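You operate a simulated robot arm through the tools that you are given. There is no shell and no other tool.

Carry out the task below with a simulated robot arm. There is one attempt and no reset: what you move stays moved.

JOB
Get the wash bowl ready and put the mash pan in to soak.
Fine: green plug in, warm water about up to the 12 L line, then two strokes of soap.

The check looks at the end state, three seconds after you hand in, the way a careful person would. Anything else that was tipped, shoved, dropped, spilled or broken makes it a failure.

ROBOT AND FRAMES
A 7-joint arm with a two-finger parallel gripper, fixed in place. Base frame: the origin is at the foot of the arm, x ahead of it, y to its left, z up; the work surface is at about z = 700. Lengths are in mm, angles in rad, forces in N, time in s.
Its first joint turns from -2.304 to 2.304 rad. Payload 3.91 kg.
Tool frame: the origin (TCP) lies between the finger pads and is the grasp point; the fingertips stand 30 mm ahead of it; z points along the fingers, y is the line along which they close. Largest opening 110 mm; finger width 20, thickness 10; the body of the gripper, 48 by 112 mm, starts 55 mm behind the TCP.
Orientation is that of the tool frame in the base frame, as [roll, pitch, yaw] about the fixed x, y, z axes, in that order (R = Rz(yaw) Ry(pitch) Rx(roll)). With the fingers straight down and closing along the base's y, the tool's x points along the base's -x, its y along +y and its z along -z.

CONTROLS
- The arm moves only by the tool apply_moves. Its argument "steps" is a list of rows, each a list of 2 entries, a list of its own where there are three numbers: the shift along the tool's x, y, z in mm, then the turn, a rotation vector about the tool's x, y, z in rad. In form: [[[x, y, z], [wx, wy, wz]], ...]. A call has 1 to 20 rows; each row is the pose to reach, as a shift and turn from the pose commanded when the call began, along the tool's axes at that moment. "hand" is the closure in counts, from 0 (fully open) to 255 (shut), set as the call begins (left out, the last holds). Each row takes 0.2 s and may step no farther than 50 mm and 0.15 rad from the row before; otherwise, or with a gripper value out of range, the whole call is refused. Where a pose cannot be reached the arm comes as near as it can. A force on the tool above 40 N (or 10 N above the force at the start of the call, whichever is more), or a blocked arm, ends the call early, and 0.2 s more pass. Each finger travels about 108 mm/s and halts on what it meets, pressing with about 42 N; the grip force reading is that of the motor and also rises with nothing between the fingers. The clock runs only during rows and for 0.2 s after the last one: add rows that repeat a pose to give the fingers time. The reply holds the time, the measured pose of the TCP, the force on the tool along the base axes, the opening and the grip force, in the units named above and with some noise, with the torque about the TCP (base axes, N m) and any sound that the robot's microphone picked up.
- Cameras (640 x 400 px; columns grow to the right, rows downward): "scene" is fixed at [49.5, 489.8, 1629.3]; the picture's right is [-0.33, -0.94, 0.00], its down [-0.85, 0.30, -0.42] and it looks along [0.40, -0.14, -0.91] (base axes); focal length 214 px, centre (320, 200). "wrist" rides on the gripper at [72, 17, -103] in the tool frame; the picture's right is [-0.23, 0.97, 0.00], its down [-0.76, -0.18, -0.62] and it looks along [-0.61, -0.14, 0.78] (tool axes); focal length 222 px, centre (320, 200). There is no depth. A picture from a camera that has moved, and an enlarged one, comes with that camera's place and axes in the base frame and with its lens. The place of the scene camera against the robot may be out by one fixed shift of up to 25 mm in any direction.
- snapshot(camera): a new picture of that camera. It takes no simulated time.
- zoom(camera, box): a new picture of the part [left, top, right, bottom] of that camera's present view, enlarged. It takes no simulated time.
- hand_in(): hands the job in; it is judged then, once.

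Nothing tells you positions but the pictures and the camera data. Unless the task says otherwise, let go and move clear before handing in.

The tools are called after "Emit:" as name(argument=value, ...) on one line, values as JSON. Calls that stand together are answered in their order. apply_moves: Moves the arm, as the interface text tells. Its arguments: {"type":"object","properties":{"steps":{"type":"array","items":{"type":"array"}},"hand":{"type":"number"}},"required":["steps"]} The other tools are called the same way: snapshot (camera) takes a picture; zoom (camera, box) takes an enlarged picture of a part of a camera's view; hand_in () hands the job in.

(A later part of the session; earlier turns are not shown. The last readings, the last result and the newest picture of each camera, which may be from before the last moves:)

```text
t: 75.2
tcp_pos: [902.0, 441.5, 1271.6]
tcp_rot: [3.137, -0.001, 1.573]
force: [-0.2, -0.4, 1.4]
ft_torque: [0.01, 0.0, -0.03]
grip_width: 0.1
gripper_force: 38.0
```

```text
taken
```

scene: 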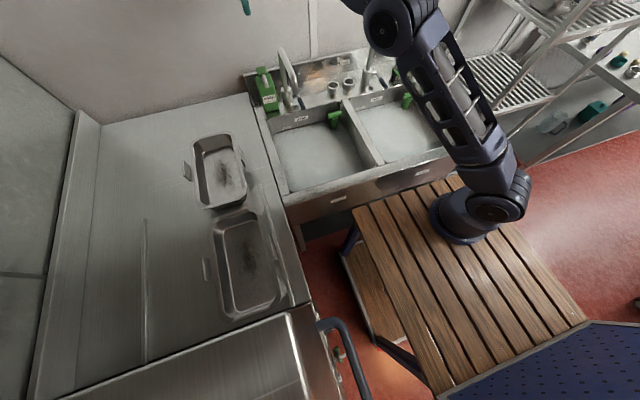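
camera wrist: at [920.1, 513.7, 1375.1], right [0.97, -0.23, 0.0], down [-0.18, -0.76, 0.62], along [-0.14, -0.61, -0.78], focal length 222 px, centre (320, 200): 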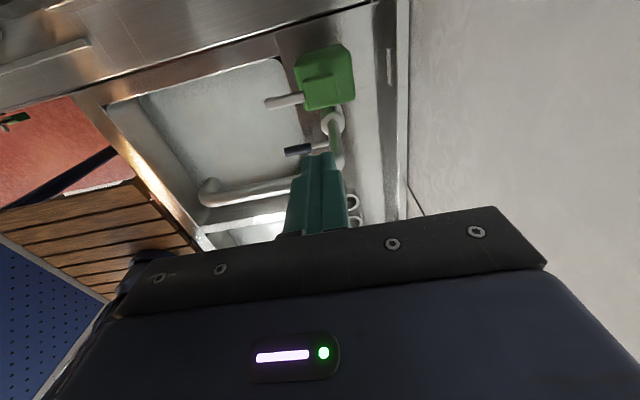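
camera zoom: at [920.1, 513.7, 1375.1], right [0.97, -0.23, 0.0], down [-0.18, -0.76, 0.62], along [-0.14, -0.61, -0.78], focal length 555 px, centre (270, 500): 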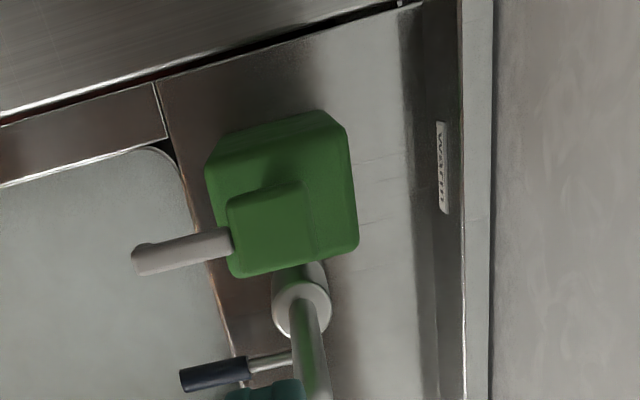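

The pump head's top is near (904, 445), about 38 mm square, and its nozzle reaches out over the bowl. I'll come down with closed fingers to just above it.

Emit:
apply_moves(steps=[[[3.5, 2, 40], [0, 0, 0]], [[3.5, 2, 80], [0, 0, 0]], [[3.5, 1.8, 120], [0, 0, 0]], [[3.5, 1.8, 150], [0, 0, 0]]])

Emit:
snapshot(camera="wrist")

Emit:
zoom(camera="scene", box=[230, 20, 350, 110])

Emit:
zoom(camera="wrist", box=[240, 40, 400, 220])

```text
t: 76.2
tcp_pos: [905.2, 444.7, 1122.3]
tcp_rot: [3.136, -0.003, 1.574]
force: [-0.2, -0.1, -0.1]
ft_torque: [-0.01, -0.03, -0.03]
grip_width: 0.3
gripper_force: 38.0
```

```text
taken
camera wrist: at [923.1, 517.8, 1224.4], right [0.97, -0.22, 0.0], down [-0.18, -0.76, 0.62], along [-0.14, -0.61, -0.78], focal length 222 px, centre (320, 200)
```

wrist: 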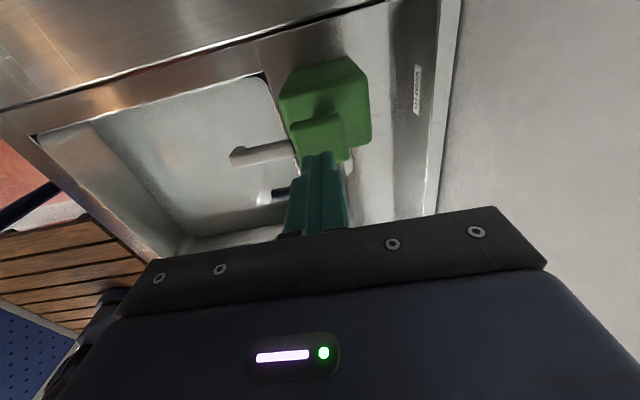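

```text
4.44 times, centred on (290, 65) of scene
camera zoom: at [49.5, 489.8, 1629.3], right [-0.33, -0.94, 0.0], down [-0.85, 0.3, -0.42], along [0.4, -0.14, -0.91], focal length 953 px, centre (453, 800)
```

zoom: 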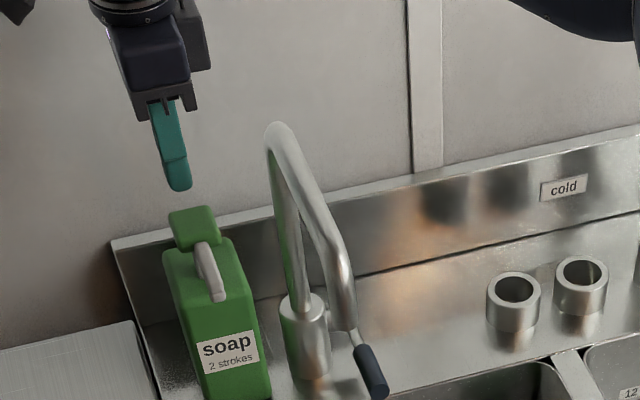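

```text
2.22 times, centred on (320, 130) of wrist
camera zoom: at [923.1, 517.8, 1224.4], right [0.97, -0.22, 0.0], down [-0.18, -0.76, 0.62], along [-0.14, -0.61, -0.78], focal length 494 px, centre (320, 356)
```

zoom: 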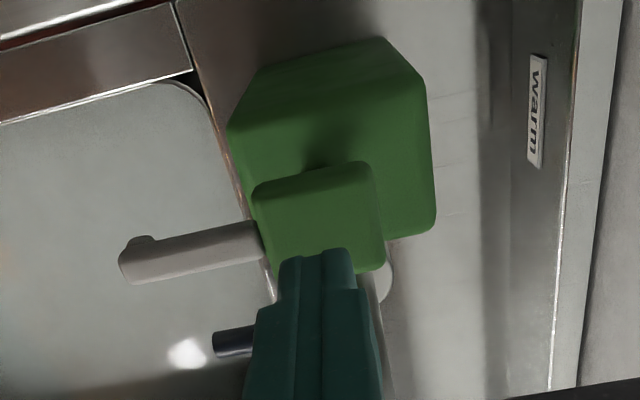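

Emit:
apply_moves(steps=[[[0, 0, 6], [0, 0, 0]], [[0, 0, 12], [0, 0, 0]], [[0, 0, 18], [0, 0, 0]], [[0, 0, 22], [0, 0, 0]], [[0, 0, 26], [0, 0, 0]]])

Emit:
zoom(camera="scene", box=[230, 20, 350, 110])

```text
t: 77.5
tcp_pos: [905.2, 444.0, 1095.5]
tcp_rot: [3.137, -0.002, 1.573]
force: [0.5, -0.2, 0.0]
ft_torque: [0.01, 0.02, 0.01]
grip_width: 0.0
gripper_force: 38.7
```

```text
4.44 times, centred on (290, 65) of scene
camera zoom: at [49.5, 489.8, 1629.3], right [-0.33, -0.94, 0.0], down [-0.85, 0.3, -0.42], along [0.4, -0.14, -0.91], focal length 953 px, centre (453, 800)
```

zoom: 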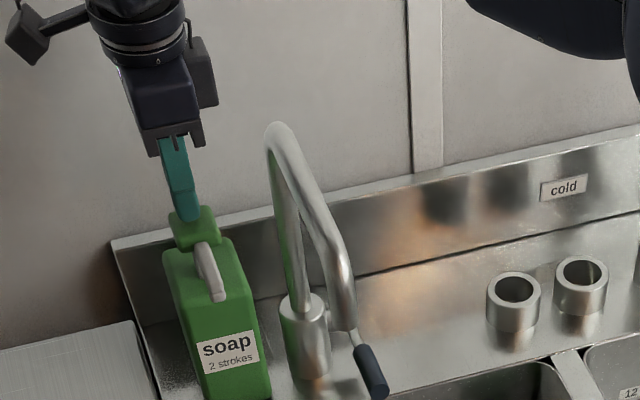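

Emit:
apply_moves(steps=[[[0, 0, 3], [0, 0, 0]], [[0, 0, 6], [0, 0, 0]]])

Emit:
apply_moves(steps=[[[0, 0, 3], [0, 0, 0]], [[0, 0, 6], [0, 0, 0]]])

Emit:
zoom(camera="scene", box=[230, 20, 350, 110])

Emit:
zoom(camera="wrist", box=[240, 40, 400, 220])

```text
t: 78.0
tcp_pos: [906.5, 443.7, 1089.7]
tcp_rot: [3.135, -0.001, 1.575]
force: [0.2, -0.4, 0.3]
ft_torque: [0.0, -0.01, 0.01]
grip_width: 0.1
gripper_force: 38.1
```

```text
t: 78.7
tcp_pos: [906.4, 443.9, 1083.9]
tcp_rot: [3.136, 0.0, 1.574]
force: [2.7, -0.7, 3.3]
ft_torque: [0.0, -0.04, 0.0]
grip_width: 0.0
gripper_force: 38.1
```

```text
4.44 times, centred on (290, 65) of scene
camera zoom: at [49.5, 489.8, 1629.3], right [-0.33, -0.94, 0.0], down [-0.85, 0.3, -0.42], along [0.4, -0.14, -0.91], focal length 953 px, centre (453, 800)
```

zoom: 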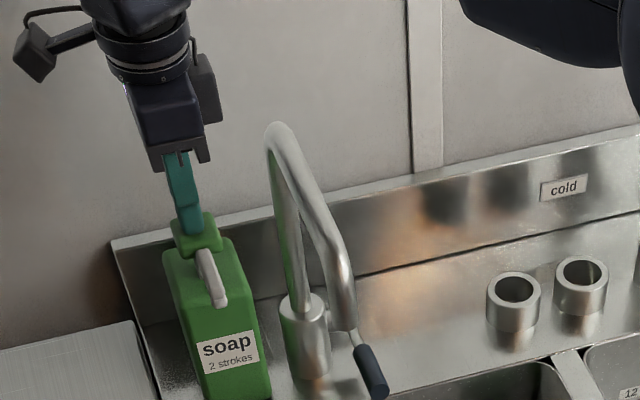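

```text
2.22 times, centred on (320, 130) of wrist
camera zoom: at [922.4, 516.9, 1186.6], right [0.97, -0.22, 0.0], down [-0.18, -0.76, 0.62], along [-0.14, -0.61, -0.78], focal length 494 px, centre (320, 356)
```

zoom: 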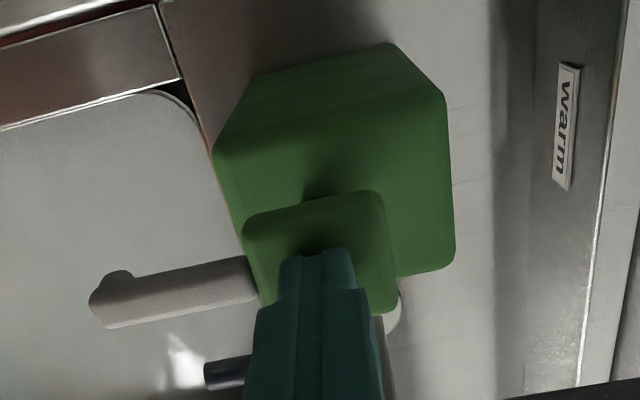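

Contact is at a tip height of about 1055. Stroke one: I'll press down until the pump bottoms out, or the force rises.

Emit:
apply_moves(steps=[[[0, 0, 5], [0, 0, 0]], [[0, 0, 10], [0, 0, 0]], [[0, 0, 15], [0, 0, 0]]])

Emit:
zoom(camera="scene", box=[230, 20, 350, 110])

```text
t: 79.6
tcp_pos: [905.5, 444.7, 1075.3]
tcp_rot: [3.129, -0.006, 1.575]
force: [-4.8, -2.5, 16.6]
ft_torque: [-0.18, 0.17, -0.1]
grip_width: 0.0
gripper_force: 37.7
stopped in row 3: the force on the tool passed its limit at 41 N (the readings are from after the stop); the commanded pose is now the measured one
```

```text
4.44 times, centred on (290, 65) of scene
camera zoom: at [49.5, 489.8, 1629.3], right [-0.33, -0.94, 0.0], down [-0.85, 0.3, -0.42], along [0.4, -0.14, -0.91], focal length 953 px, centre (453, 800)
```

zoom: 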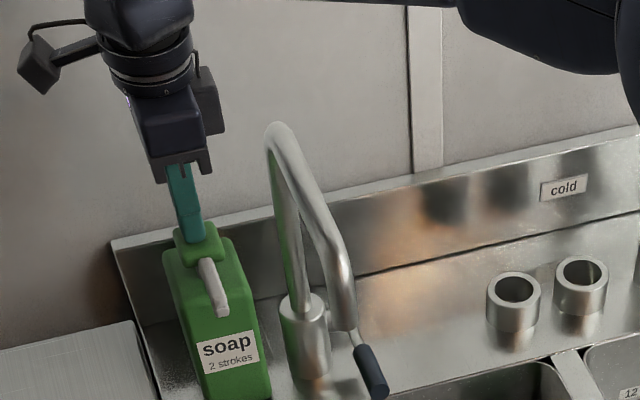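

Emit:
apply_moves(steps=[[[0, 0, 1.5], [0, 0, 0]], [[0, 0, 3], [0, 0, 0]]])

Emit:
zoom(camera="wrist", box=[240, 40, 400, 220])

Emit:
zoom(camera="scene", box=[250, 50, 310, 110])

```text
t: 80.3
tcp_pos: [906.5, 444.6, 1074.3]
tcp_rot: [3.126, -0.007, 1.573]
force: [-5.4, -4.0, 16.5]
ft_torque: [-0.22, 0.16, -0.04]
grip_width: 0.1
gripper_force: 37.7
stopped in row 2: the force on the tool passed its limit at 41 N (the readings are from after the stop); the commanded pose is now the measured one
```

```text
2.22 times, centred on (320, 130) of wrist
camera zoom: at [922.6, 517.2, 1178.8], right [0.97, -0.22, 0.01], down [-0.19, -0.77, 0.61], along [-0.13, -0.6, -0.79], focal length 494 px, centre (320, 356)
```

zoom: 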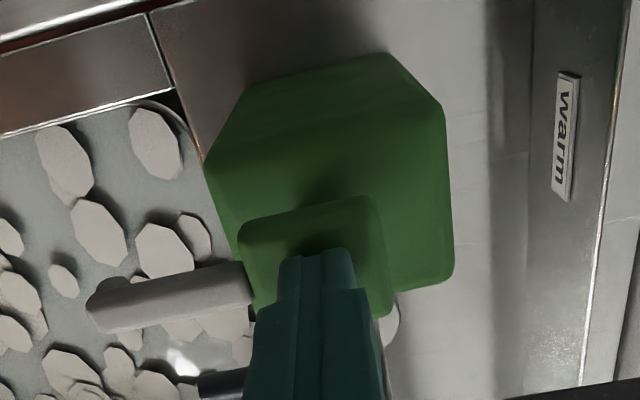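

```text
6.67 times, centred on (280, 80) of scene
camera zoom: at [49.5, 489.8, 1629.3], right [-0.33, -0.94, 0.0], down [-0.85, 0.3, -0.42], along [0.4, -0.14, -0.91], focal length 1430 px, centre (587, 1000)
```

zoom: 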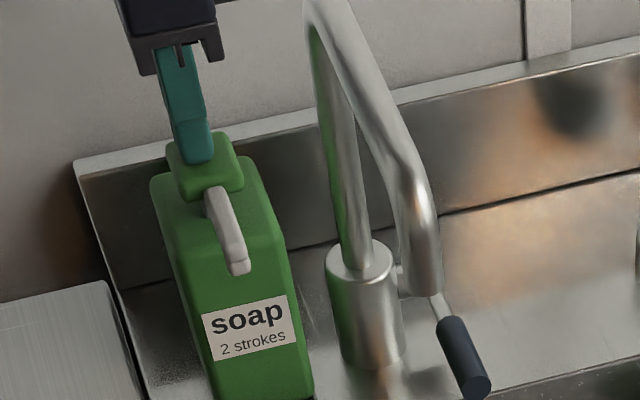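

Foam appeared on the water, so one stroke dispensed. I'll note the amount, release fully and look again.

Emit:
zoom(camera="scene", box=[260, 80, 400, 200])

Emit:
apply_moves(steps=[[[0, 0, -8], [0, 0, 0]], [[0, 0, -16], [0, 0, 0]], [[0, 0, -24], [0, 0, 0]], [[0, 0, -24], [0, 0, 0]], [[0, 0, -24], [0, 0, 0]]])

Emit:
zoom(camera="scene", box=[260, 80, 400, 200])

Emit:
zoom(camera="scene", box=[250, 50, 310, 110])

```text
3.33 times, centred on (330, 140) of scene
camera zoom: at [49.5, 489.8, 1629.3], right [-0.33, -0.94, 0.0], down [-0.85, 0.3, -0.42], along [0.4, -0.14, -0.91], focal length 715 px, centre (287, 400)
```

zoom: 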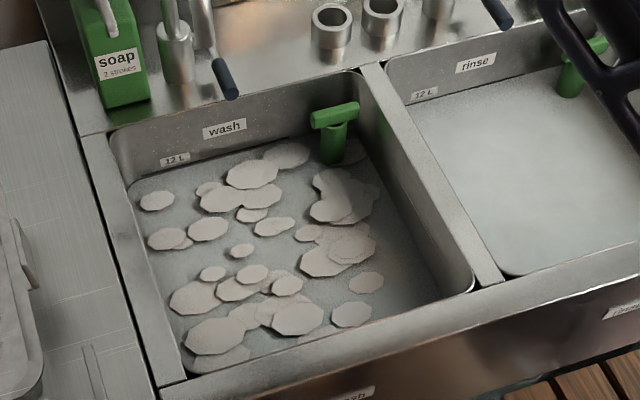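

```text
t: 81.5
tcp_pos: [906.6, 443.8, 1096.7]
tcp_rot: [3.127, -0.008, 1.573]
force: [0.7, 0.0, 0.5]
ft_torque: [0.01, 0.02, 0.04]
grip_width: 0.0
gripper_force: 38.0
```

```text
3.33 times, centred on (330, 140) of scene
camera zoom: at [49.5, 489.8, 1629.3], right [-0.33, -0.94, 0.0], down [-0.85, 0.3, -0.42], along [0.4, -0.14, -0.91], focal length 715 px, centre (287, 400)
```

zoom: 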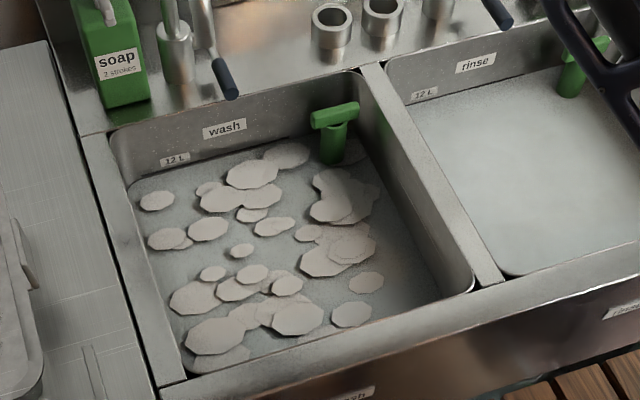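

```text
6.67 times, centred on (280, 80) of scene
camera zoom: at [49.5, 489.8, 1629.3], right [-0.33, -0.94, 0.0], down [-0.85, 0.3, -0.42], along [0.4, -0.14, -0.91], focal length 1430 px, centre (587, 1000)
```

zoom: 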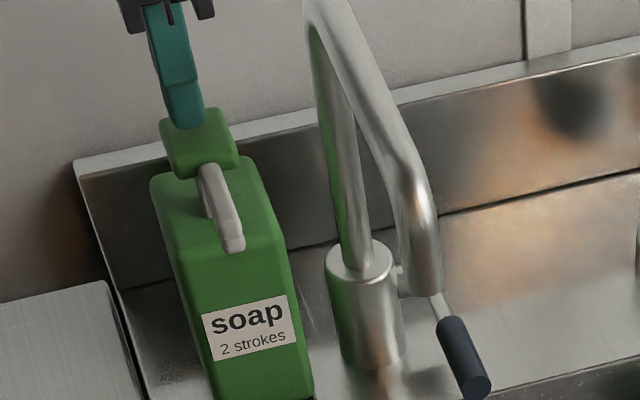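

The head is back up. Stroke two: one clean press to the same depth.

Emit:
apply_moves(steps=[[[0, 0, 8], [0, 0, 0]], [[0, 0, 14], [0, 0, 0]], [[0, 0, 18], [0, 0, 0]], [[0, 0, 21], [0, 0, 0]], [[0, 0, 23], [0, 0, 0]], [[0, 0, 24], [0, 0, 0]]])

Emit:
zoom(camera="scene", box=[260, 80, 400, 200])

Emit:
zoom(camera="scene", box=[250, 50, 310, 110])

```text
t: 82.9
tcp_pos: [907.0, 445.5, 1074.4]
tcp_rot: [3.127, -0.01, 1.573]
force: [0.7, -1.0, 21.1]
ft_torque: [-0.18, -0.01, -0.04]
grip_width: 0.0
gripper_force: 37.5
```

```text
3.33 times, centred on (330, 140) of scene
camera zoom: at [49.5, 489.8, 1629.3], right [-0.33, -0.94, 0.0], down [-0.85, 0.3, -0.42], along [0.4, -0.14, -0.91], focal length 715 px, centre (287, 400)
```

zoom: 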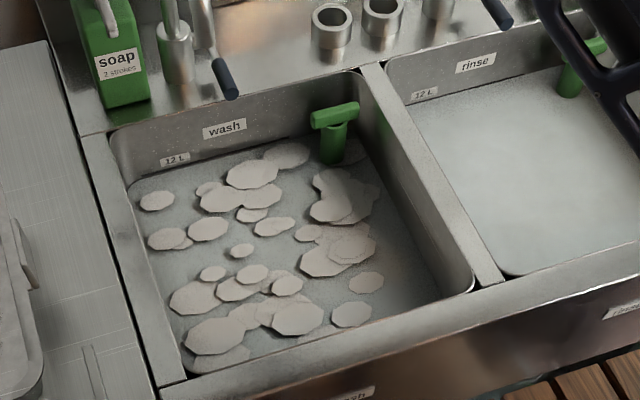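

```text
6.67 times, centred on (280, 80) of scene
camera zoom: at [49.5, 489.8, 1629.3], right [-0.33, -0.94, 0.0], down [-0.85, 0.3, -0.42], along [0.4, -0.14, -0.91], focal length 1430 px, centre (587, 1000)
```

zoom: 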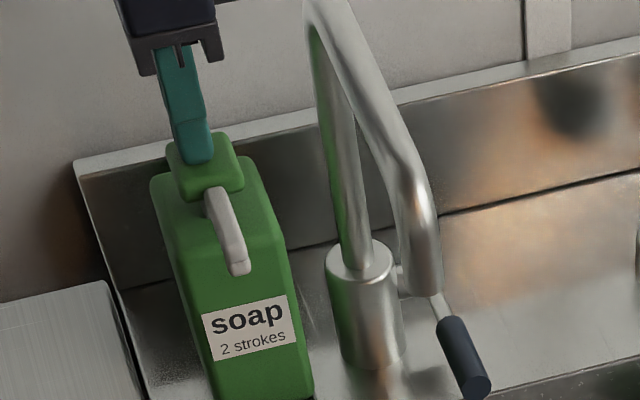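

The foam picture hasn't changed yet. To be sure this stroke is complete I'll press on to the same end-stop force as before, without releasing.

Emit:
apply_moves(steps=[[[0, 0, 1.5], [0, 0, 0]], [[0, 0, 3], [0, 0, 0]]])

Emit:
zoom(camera="scene", box=[260, 80, 400, 200])

Emit:
zoom(camera="wrist", box=[80, 20, 400, 220])

```text
t: 83.6
tcp_pos: [906.6, 445.7, 1075.6]
tcp_rot: [3.12, -0.009, 1.576]
force: [-3.8, -1.9, 15.6]
ft_torque: [-0.22, 0.17, -0.05]
grip_width: 0.0
gripper_force: 38.0
stopped in row 2: the force on the tool passed its limit at 42 N (the readings are from after the stop); the commanded pose is now the measured one
```

```text
3.33 times, centred on (330, 140) of scene
camera zoom: at [49.5, 489.8, 1629.3], right [-0.33, -0.94, 0.0], down [-0.85, 0.3, -0.42], along [0.4, -0.14, -0.91], focal length 715 px, centre (287, 400)
```

zoom: 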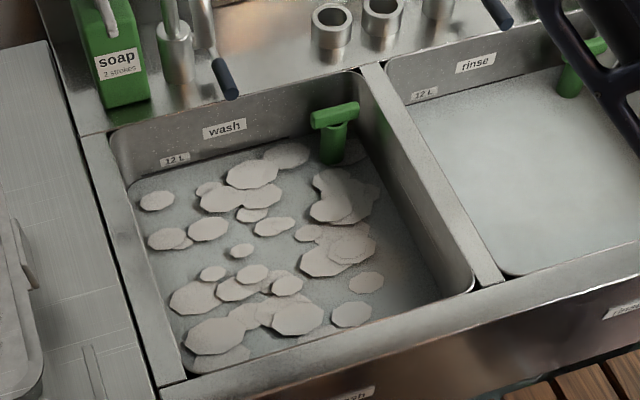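

```text
2.00 times, centred on (240, 120) of wrist
camera zoom: at [922.9, 517.4, 1179.1], right [0.97, -0.22, 0.02], down [-0.19, -0.77, 0.61], along [-0.12, -0.6, -0.79], focal length 444 px, centre (480, 360)
```

zoom: 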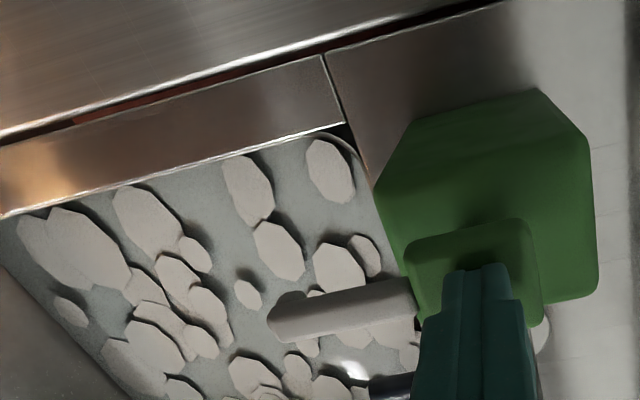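

Two full press-and-release strokes are done; the foam is visible and the bottle hasn't moved. I'll lift off and go to the MASH pan.

Emit:
apply_moves(steps=[[[0, 0, -20], [0, 0, 0]], [[0, 0, -60], [0.01, 0, 0]], [[0, 0, -105], [0.02, 0, 0]], [[0, 0, -150], [0.02, -0.009, 0]], [[0, 0, -195], [0.02, -0.009, 0]]])

Emit:
zoom(camera="scene", box=[230, 40, 410, 200])

```text
t: 84.8
tcp_pos: [904.1, 445.0, 1267.5]
tcp_rot: [-3.138, -0.001, 1.574]
force: [0.6, -1.0, -0.1]
ft_torque: [0.0, 0.04, 0.01]
grip_width: 0.0
gripper_force: 37.8
```

```text
2.50 times, centred on (320, 120) of scene
camera zoom: at [49.5, 489.8, 1629.3], right [-0.33, -0.94, 0.0], down [-0.85, 0.3, -0.42], along [0.4, -0.14, -0.91], focal length 536 px, centre (320, 400)
```

zoom: 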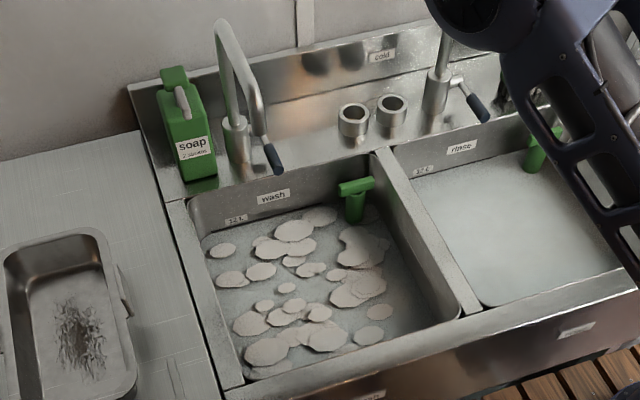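

Emit:
apply_moves(steps=[[[8, -34, 0], [0, 0, -0.15]], [[16, -68, 0], [0, 0, -0.3]], [[24, -101, 0], [0, 0, -0.45]], [[31, -135, 0], [0, 0, -0.6]], [[39, -169, 0], [0, 0, -0.75]], [[47, -203, 0], [0, 0, -0.9]], [[55, -236, 0], [0, 0, -1.05]], [[63, -270, 10], [0, 0, -1.2]], [[71, -304, 20], [0, 0, -1.35]], [[79, -338, 30], [0, 0, -1.5]], [[86, -371, 40], [0, 0, -1.65]], [[94, -405, 50], [0, 0, -1.8]], [[102, -439, 60], [0, 0, -1.95]], [[110, -472, 70], [0, 0, -2.1]], [[118, -506, 80], [0, 0, -2.25]], [[126, -540, 90], [0, 0, -2.4]], [[134, -574, 100], [0, 0, -2.55]], [[141, -608, 112], [0, 0, -2.7]], [[149, -641, 124], [0, 0, -2.85]], [[157, -675, 137], [0, 0, -3.0]]], hand=0)

Emit:
apply_moves(steps=[[[0, 0, 0], [0, 0, -0.14]]])

Emit:
snapshot(camera="wrist")

Emit:
snapshot(camera="scene")

```text
t: 89.0
tcp_pos: [228.3, 598.1, 1131.3]
tcp_rot: [3.141, 0.0, -1.706]
force: [0.3, 0.0, 0.0]
ft_torque: [0.0, 0.02, -0.01]
grip_width: 110.0
gripper_force: 0.0
```

```text
t: 89.4
tcp_pos: [229.0, 599.5, 1132.0]
tcp_rot: [3.141, 0.0, -1.567]
force: [-0.7, 0.5, 0.3]
ft_torque: [-0.02, 0.0, -0.01]
grip_width: 110.1
gripper_force: 0.0
```

```text
taken
camera wrist: at [212.7, 526.9, 1234.6], right [-0.97, 0.22, 0.0], down [0.18, 0.76, 0.62], along [0.14, 0.61, -0.78], focal length 222 px, centre (320, 200)
```

wrist: 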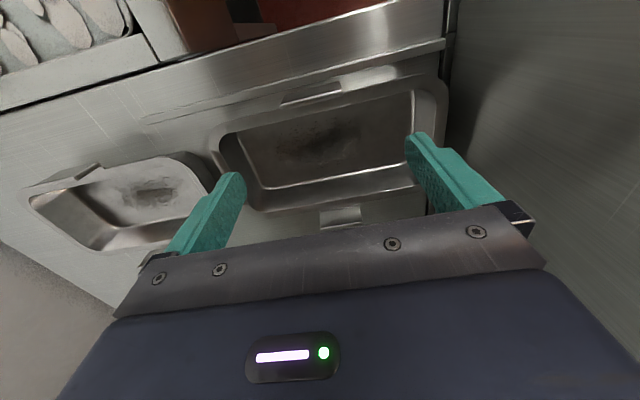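

```text
taken
```

scene: 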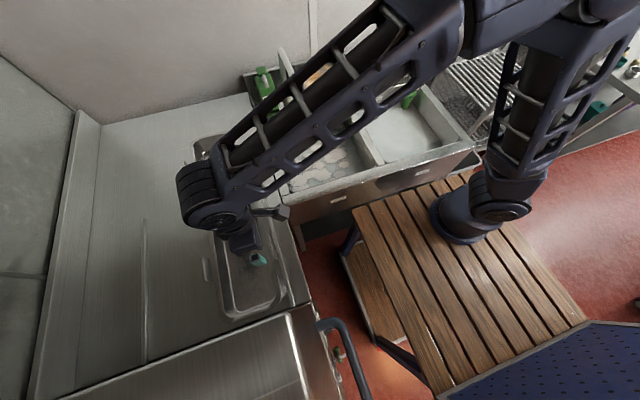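

Emit:
zoom(camera="wrist", box=[200, 60, 460, 240])

Emit:
zoom(camera="wrist", box=[260, 65, 380, 135])

Emit:
zoom(camera="wrist", box=[290, 170, 400, 240])

```text
2.22 times, centred on (330, 150) of wrist
camera zoom: at [212.7, 526.9, 1234.6], right [-0.97, 0.22, 0.0], down [0.18, 0.76, 0.62], along [0.14, 0.61, -0.78], focal length 494 px, centre (298, 311)
```

zoom: 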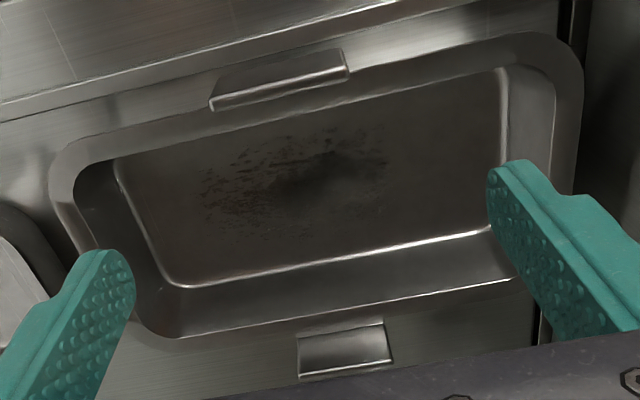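

```text
5.33 times, centred on (320, 100) of wrist
camera zoom: at [212.7, 526.9, 1234.6], right [-0.97, 0.22, 0.0], down [0.18, 0.76, 0.62], along [0.14, 0.61, -0.78], focal length 1185 px, centre (320, 733)
```

zoom: 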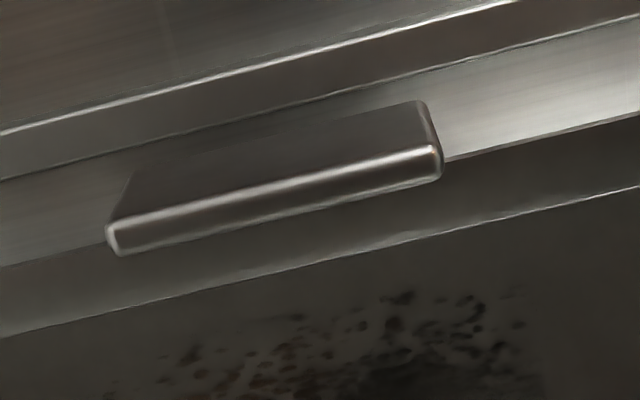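

```text
5.71 times, centred on (345, 205) of wrist
camera zoom: at [212.7, 526.9, 1234.6], right [-0.97, 0.22, 0.0], down [0.18, 0.76, 0.62], along [0.14, 0.61, -0.78], focal length 1269 px, centre (177, 171)
```

zoom: 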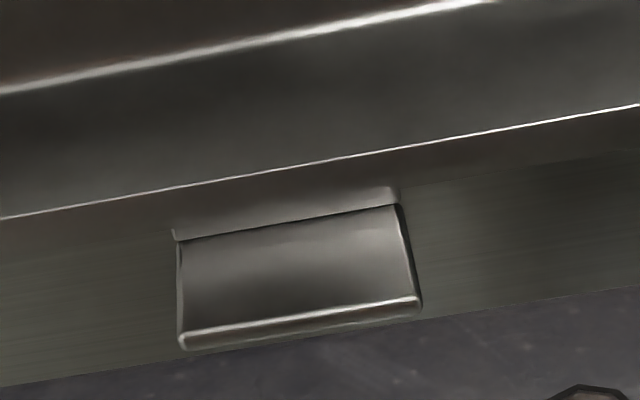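

The handles turn out to be upright plates at the middle of each long side, with their tops near z≈979. The −y one sits at about x 203–272, y 587–592. I'll turn so the fingers close along y and look straight down on that handle.

Emit:
apply_moves(steps=[[[1, -5, 0], [0, 0, 0.143]], [[2, -10, 0], [0, 0, 0.286]], [[3, -15, 0], [0, 0, 0.429]], [[4, -20, 0], [0, 0, 0.572]], [[5, -25, 0], [0, 0, 0.715]], [[6, -30, 0], [0, 0, 0.858]], [[7, -35, 10], [0, 0, 1.0]], [[8, -40, 20], [0, 0, 1.144]], [[9, -45, 30], [0, 0, 1.287]], [[10, -50, 40], [0, 0, 1.43]], [[10, -51, 52], [0, 0, 1.571]]])

Emit:
snapshot(camera="wrist")

Emit:
zoom(camera="wrist", box=[230, 0, 430, 160])

Emit:
snapshot(camera="scene")

```text
t: 91.8
tcp_pos: [277.4, 589.2, 1080.6]
tcp_rot: [3.141, -0.001, 3.139]
force: [-0.1, 0.4, -0.2]
ft_torque: [0.03, -0.05, 0.03]
grip_width: 110.0
gripper_force: 0.1
```

```text
taken
camera wrist: at [207.7, 606.2, 1182.8], right [0.23, 0.97, 0.0], down [0.76, -0.18, 0.62], along [0.61, -0.14, -0.78], focal length 222 px, centre (320, 200)
```

wrist: 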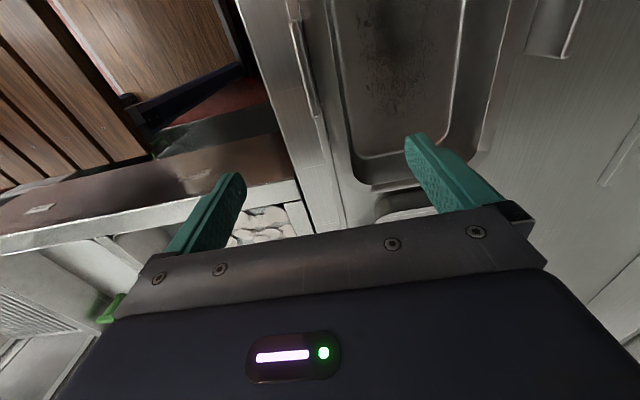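

```text
2.50 times, centred on (330, 80) of wrist
camera zoom: at [207.7, 606.2, 1182.8], right [0.23, 0.97, 0.0], down [0.76, -0.18, 0.62], along [0.61, -0.14, -0.78], focal length 555 px, centre (295, 500)
```

zoom: 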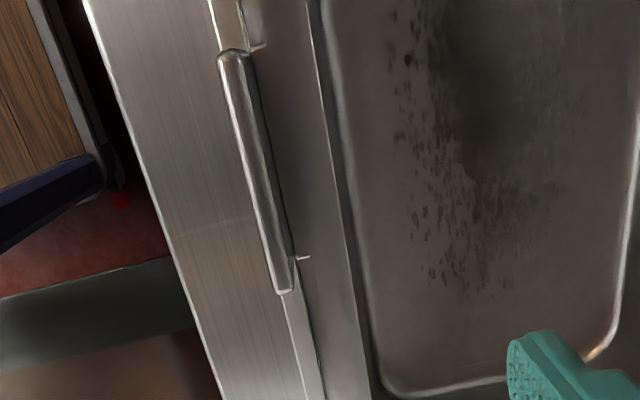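

```text
taken
```

scene: 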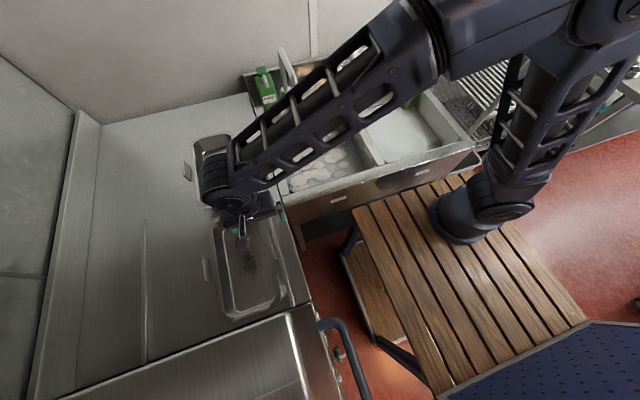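

Emit:
apply_moves(steps=[[[22, 0, 0], [0, 0, 0]], [[44.4, -0.7, 0], [0, 0, 0]], [[44.4, -0.7, 30], [0, 0, 0]], [[44.4, -0.7, 60], [0, 0, 0]], [[44.4, -0.7, 80], [0, 0, 0]], [[44.4, -0.7, 80], [0, 0, 0]]], hand=150)

Emit:
snapshot(camera="wrist")

Emit:
zoom(camera="wrist", box=[200, 0, 440, 240])

Emit:
zoom(camera="scene", box=[190, 190, 310, 290])

```text
t: 93.2
tcp_pos: [233.7, 587.6, 999.8]
tcp_rot: [-3.141, -0.001, -3.139]
force: [0.8, 0.8, -0.4]
ft_torque: [-0.01, 0.03, 0.0]
grip_width: 45.3
gripper_force: 0.1
```

```text
taken
camera wrist: at [162.9, 605.5, 1102.4], right [0.23, 0.97, 0.0], down [0.76, -0.18, 0.62], along [0.61, -0.14, -0.78], focal length 222 px, centre (320, 200)
```

wrist: 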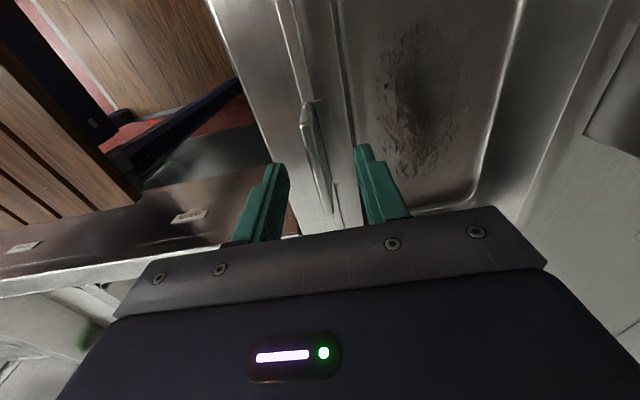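

```text
1.67 times, centred on (320, 120) of wrist
camera zoom: at [162.9, 605.5, 1102.4], right [0.23, 0.97, 0.0], down [0.76, -0.18, 0.62], along [0.61, -0.14, -0.78], focal length 370 px, centre (320, 333)
```

zoom: 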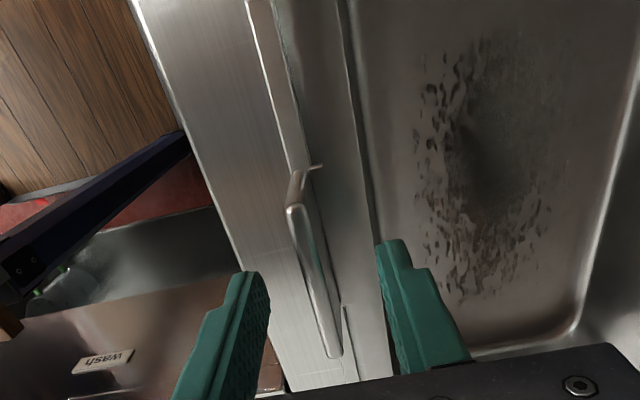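

```text
4.00 times, centred on (250, 240) of scene
camera zoom: at [49.5, 489.8, 1629.3], right [-0.33, -0.94, 0.0], down [-0.85, 0.3, -0.42], along [0.4, -0.14, -0.91], focal length 858 px, centre (600, 40)
```

zoom: 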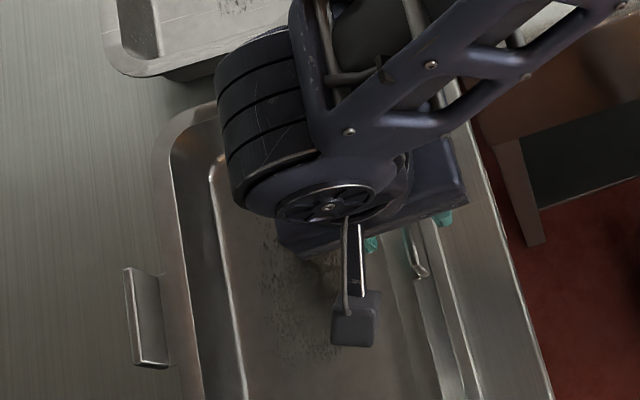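

Emit:
apply_moves(steps=[[[0, 0, 10], [0, 0, 0]], [[0, 0, 18], [0, 0, 0]], [[0, 0, 24], [0, 0, 0]], [[0, 0, 24], [0, 0, 0]]])

Emit:
apply_moves(steps=[[[0, 0, 0], [0, 0, 0]], [[0, 0, 0], [0, 0, 0]], [[0, 0, 0], [0, 0, 0]]], hand=255)

Emit:
snapshot(camera="wrist")

```text
t: 94.2
tcp_pos: [234.1, 587.4, 976.6]
tcp_rot: [-3.141, -0.001, -3.14]
force: [-0.8, 0.1, -0.9]
ft_torque: [-0.01, -0.01, -0.01]
grip_width: 45.5
gripper_force: 0.1
```

```text
t: 95.0
tcp_pos: [234.8, 586.9, 977.1]
tcp_rot: [-3.141, -0.001, -3.14]
force: [1.1, -0.9, 0.1]
ft_torque: [0.02, 0.03, -0.05]
grip_width: 7.5
gripper_force: 42.2
```

```text
taken
camera wrist: at [163.6, 605.7, 1079.1], right [0.23, 0.97, 0.0], down [0.76, -0.18, 0.62], along [0.61, -0.14, -0.78], focal length 222 px, centre (320, 200)
```

wrist: 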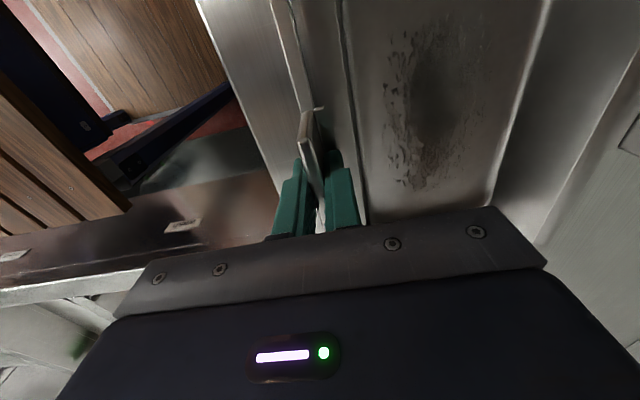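

I have the handle plate (7.5 mm). I'll do a very small test lift to feel the weight and any droop.

Emit:
apply_moves(steps=[[[0, 0, -4], [0, 0, 0]], [[0, 0, -8], [0, 0, 0]], [[0, 0, -8], [0, 0, 0]]])

Emit:
snapshot(camera="wrist")

Emit:
zoom(camera="scene", box=[190, 190, 310, 330])

```text
t: 95.8
tcp_pos: [235.0, 587.9, 983.5]
tcp_rot: [3.14, -0.003, 3.141]
force: [-1.3, 0.0, -5.1]
ft_torque: [-0.52, -0.02, 0.03]
grip_width: 7.7
gripper_force: 41.4
```

```text
taken
camera wrist: at [163.6, 605.6, 1087.1], right [0.23, 0.97, 0.0], down [0.76, -0.18, 0.62], along [0.61, -0.14, -0.78], focal length 222 px, centre (320, 200)
```

wrist: 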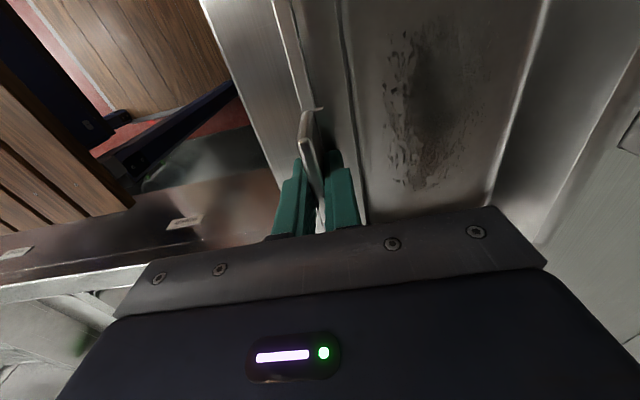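

```text
2.86 times, centred on (250, 260) of scene
camera zoom: at [49.5, 489.8, 1629.3], right [-0.33, -0.94, 0.0], down [-0.85, 0.3, -0.42], along [0.4, -0.14, -0.91], focal length 613 px, centre (520, 29)
```

zoom: 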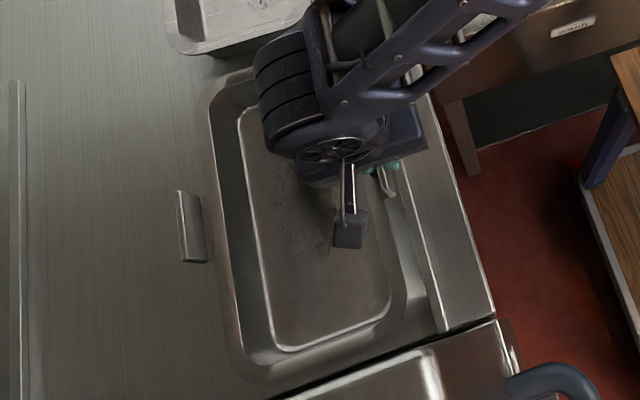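

The pan weighs about 0.5 kg and is off the counter, held level. I'll lift slowly to clear the SOUP pan.

Emit:
apply_moves(steps=[[[0, 0, -10], [0, 0, 0]], [[0, 0, -20], [0, 0, 0]], [[0, 0, -30], [0, 0, 0]], [[0, 0, -40], [0, 0, 0]], [[0, 0, -40], [0, 0, 0]]])

Emit:
snapshot(camera="wrist")

Emit:
zoom(camera="scene", box=[170, 120, 330, 330])

```text
t: 97.0
tcp_pos: [235.9, 588.6, 1024.1]
tcp_rot: [-3.14, 0.0, -3.139]
force: [-0.5, 0.2, -5.1]
ft_torque: [-0.48, -0.01, 0.02]
grip_width: 7.4
gripper_force: 41.5
```

```text
taken
camera wrist: at [163.8, 605.4, 1126.8], right [0.23, 0.97, 0.0], down [0.76, -0.18, 0.62], along [0.61, -0.14, -0.78], focal length 222 px, centre (320, 200)
```

wrist: 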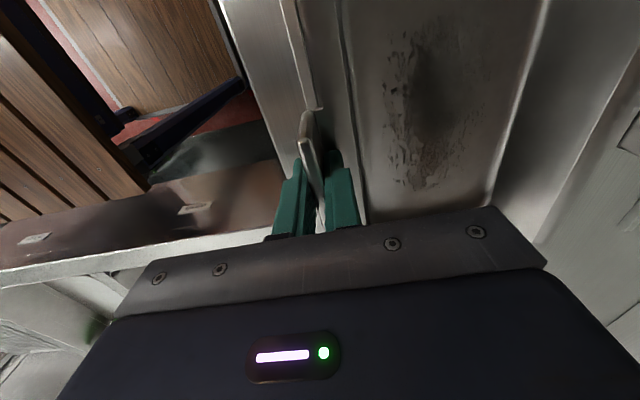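

```text
1.90 times, centred on (250, 225) of scene
camera zoom: at [49.5, 489.8, 1629.3], right [-0.33, -0.94, 0.0], down [-0.85, 0.3, -0.42], along [0.4, -0.14, -0.91], focal length 408 px, centre (453, 152)
```

zoom: 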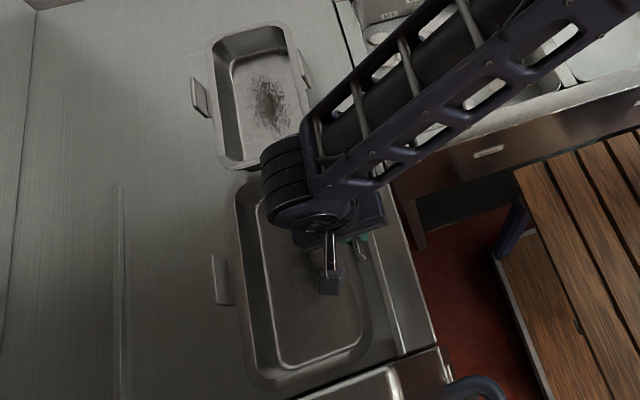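

Emit:
apply_moves(steps=[[[0, 0, -10], [0, 0, 0]], [[0, 0, -28], [0, 0, 0]], [[0, 0, -48], [0, 0, 0]], [[0, 0, -68], [0, 0, 0]], [[0, 0, -88], [0, 0, 0]], [[0, 0, -106], [0, 0, 0]], [[0, 0, -116], [0, 0, 0]], [[0, 0, -116], [0, 0, 0]]])

Emit:
snapshot(camera="wrist")

Emit:
snapshot(camera="scene")

```text
t: 98.8
tcp_pos: [234.7, 587.5, 1140.6]
tcp_rot: [-3.141, 0.0, -3.139]
force: [-0.8, -0.3, -5.3]
ft_torque: [-0.51, 0.01, -0.03]
grip_width: 7.9
gripper_force: 41.8
```

```text
taken
camera wrist: at [163.4, 605.6, 1243.5], right [0.23, 0.97, 0.0], down [0.76, -0.18, 0.62], along [0.61, -0.14, -0.78], focal length 222 px, centre (320, 200)
```

wrist: 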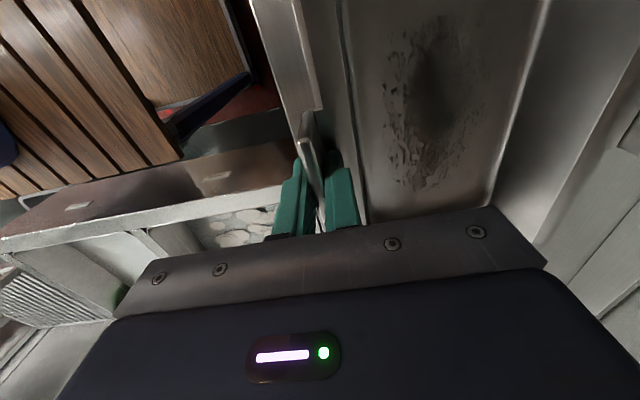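

```text
taken
```

scene: 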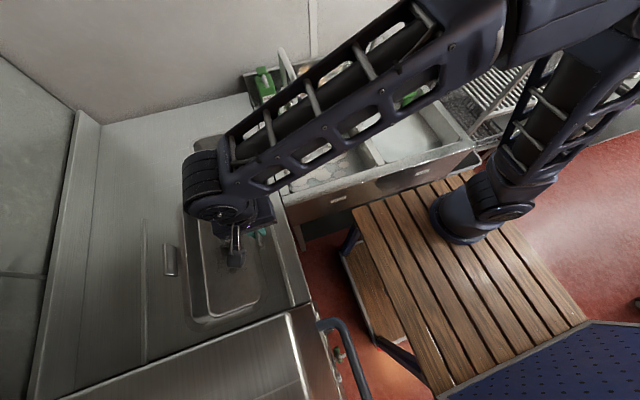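

The pan hangs level and steady. I'll carry it over smoothly to the front of the wash bowl, staying short of the spout.

Emit:
apply_moves(steps=[[[-5, -7, 0], [0, 0, 0]], [[-13, -17, 0], [0, 0, 0]], [[-26, -34, 0], [0, 0, 0]], [[-42, -54, 0], [0, 0, 0]], [[-58, -74, 0], [0, 0, 0]], [[-77, -98, 0], [0, 0, 0]], [[-95, -122, 0], [0, 0, 0]], [[-114, -145, 0], [0, 0, 0]], [[-132, -169, 0], [0, 0, 0]], [[-151, -193, 0], [0, 0, 0]], [[-170, -216, 0], [0, 0, 0]], [[-188, -240, 0], [0, 0, 0]], [[-207, -264, 0], [0, 0, 0]], [[-223, -284, 0], [0, 0, 0]], [[-238, -304, 0], [0, 0, 0]], [[-252, -321, 0], [0, 0, 0]], [[-260, -331, 0], [0, 0, 0]], [[-265, -338, 0], [0, 0, 0]], [[-265, -338, 0], [0, 0, 0]]])

Emit:
snapshot(camera="wrist")

Emit:
snapshot(camera="scene")

Emit:
zoom(camera="scene", box=[230, 40, 430, 230])

```text
t: 102.8
tcp_pos: [500.6, 250.3, 1139.3]
tcp_rot: [-3.14, -0.002, -3.141]
force: [0.2, -0.2, -5.4]
ft_torque: [-0.51, -0.02, 0.02]
grip_width: 7.7
gripper_force: 42.1
```

```text
taken
camera wrist: at [429.3, 267.4, 1242.2], right [0.23, 0.97, 0.0], down [0.76, -0.18, 0.62], along [0.61, -0.14, -0.78], focal length 222 px, centre (320, 200)
```

wrist: 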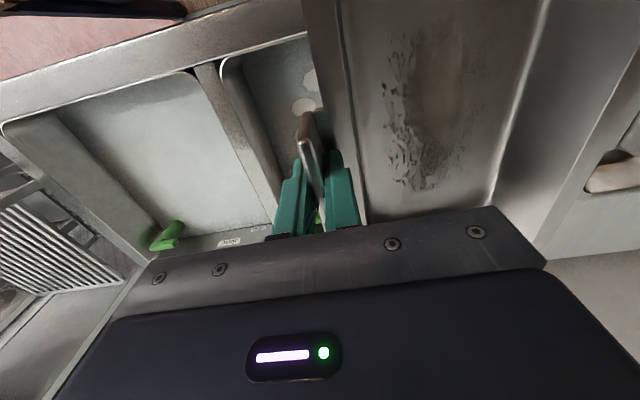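

```text
taken
```

scene: 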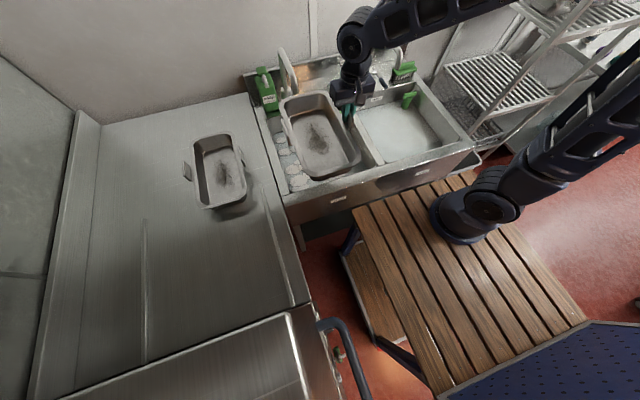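

```text
2.11 times, centred on (330, 135) of scene
camera zoom: at [49.5, 489.8, 1629.3], right [-0.33, -0.94, 0.0], down [-0.85, 0.3, -0.42], along [0.4, -0.14, -0.91], focal length 452 px, centre (299, 337)
```

zoom: 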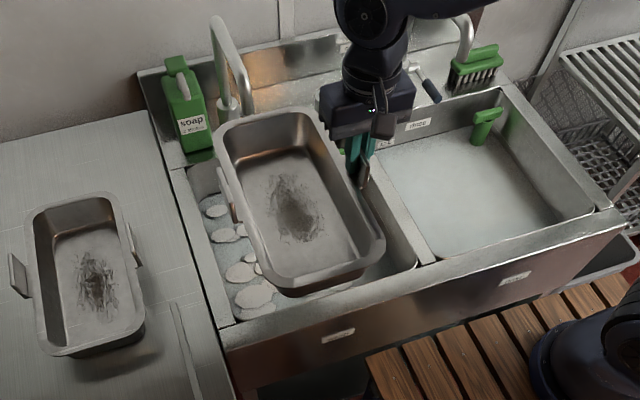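

Holding steady above the bowl. I'll lower it below spout height first, then slide forward to x≈618, which keeps the far end short of the tap lever.

Emit:
apply_moves(steps=[[[0, 0, 8], [0, 0, 0]], [[0, 0, 25], [0, 0, 0]], [[0, 0, 45], [0, 0, 0]], [[0, 0, 65], [0, 0, 0]], [[0, 0, 85], [0, 0, 0]], [[0, 0, 105], [0, 0, 0]], [[0, 0, 118], [0, 0, 0]], [[0, 0, 124], [0, 0, 0]], [[0, 0, 124], [0, 0, 0]]])

Emit:
snapshot(camera="wrist")

Emit:
zoom(camera="scene", box=[230, 40, 430, 230])

```text
t: 104.8
tcp_pos: [501.1, 249.1, 1014.9]
tcp_rot: [3.14, -0.002, -3.14]
force: [0.4, 0.6, -4.9]
ft_torque: [-0.5, 0.01, -0.03]
grip_width: 8.1
gripper_force: 41.6
```

```text
taken
camera wrist: at [428.6, 267.6, 1118.1], right [0.23, 0.97, 0.0], down [0.76, -0.18, 0.62], along [0.61, -0.14, -0.78], focal length 222 px, centre (320, 200)
```

wrist: 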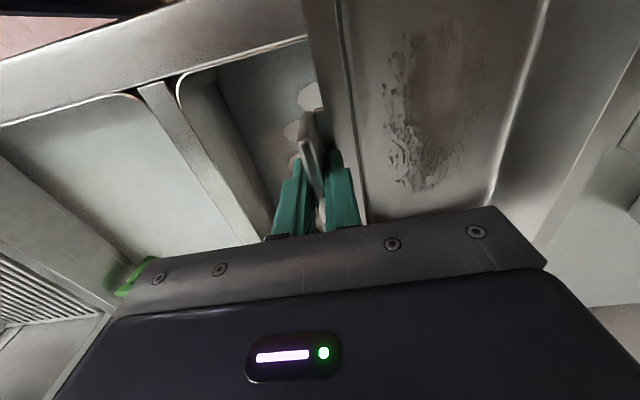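

```text
2.11 times, centred on (330, 135) of scene
camera zoom: at [49.5, 489.8, 1629.3], right [-0.33, -0.94, 0.0], down [-0.85, 0.3, -0.42], along [0.4, -0.14, -0.91], focal length 452 px, centre (299, 337)
```

zoom: 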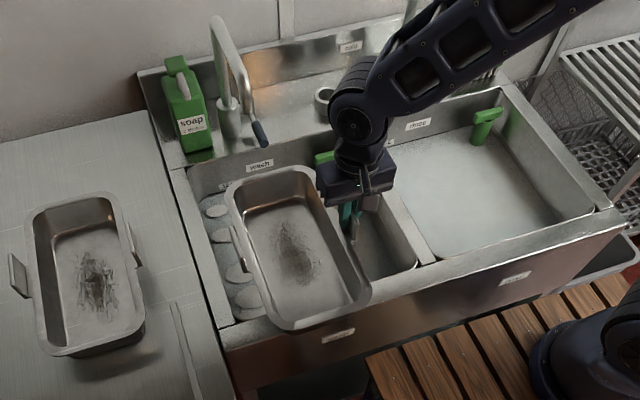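

Emit:
apply_moves(steps=[[[-5, 0, 0], [0, 0, 0]], [[-18, 0, 0], [0, 0, 0]], [[-38, 0, 0], [0, 0, 0]], [[-58, 0, 0], [0, 0, 0]], [[-78, 0, 0], [0, 0, 0]], [[-98, 0, 0], [0, 0, 0]], [[-112, 0, 0], [0, 0, 0]], [[-118, 0, 0], [0, 0, 0]], [[-118, 0, 0], [0, 0, 0]]])

Emit:
snapshot(camera="wrist")

Emit:
zoom(camera="scene", box=[230, 40, 430, 230])

Emit:
zoom(camera="scene", box=[270, 60, 370, 130])

```text
t: 106.8
tcp_pos: [617.4, 249.8, 1015.1]
tcp_rot: [3.141, -0.002, -3.14]
force: [0.5, 0.7, -5.3]
ft_torque: [-0.49, 0.0, -0.02]
grip_width: 7.8
gripper_force: 42.4
```

```text
taken
camera wrist: at [546.7, 268.0, 1118.6], right [0.23, 0.97, 0.0], down [0.76, -0.18, 0.62], along [0.61, -0.14, -0.78], focal length 222 px, centre (320, 200)
```

wrist: 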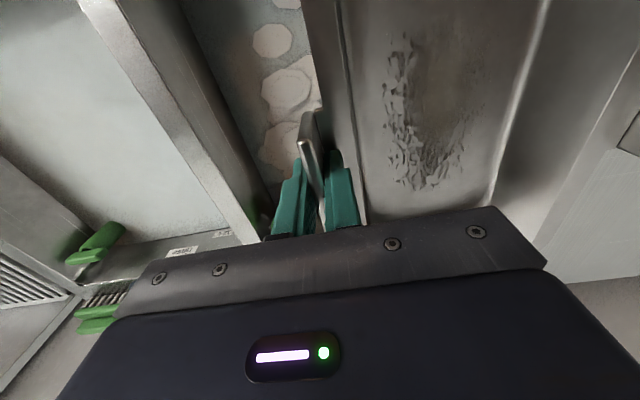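

```text
2.11 times, centred on (330, 135) of scene
camera zoom: at [49.5, 489.8, 1629.3], right [-0.33, -0.94, 0.0], down [-0.85, 0.3, -0.42], along [0.4, -0.14, -0.91], focal length 452 px, centre (299, 337)
```

zoom: 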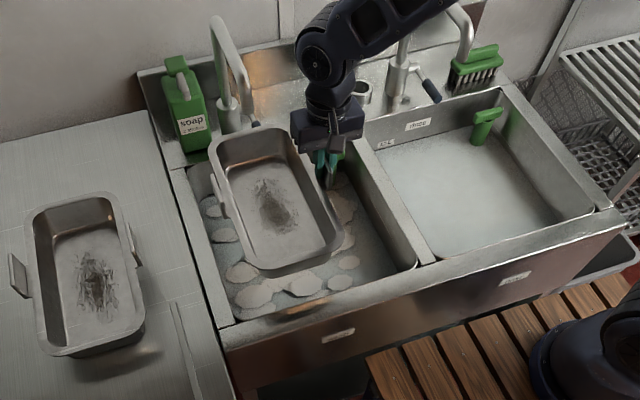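

```text
5.71 times, centred on (320, 95) of scene
camera zoom: at [49.5, 489.8, 1629.3], right [-0.33, -0.94, 0.0], down [-0.85, 0.3, -0.42], along [0.4, -0.14, -0.91], focal length 1226 px, centre (320, 800)
```

zoom: 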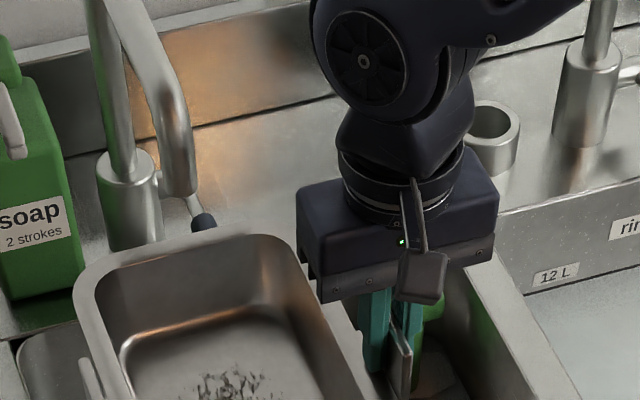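

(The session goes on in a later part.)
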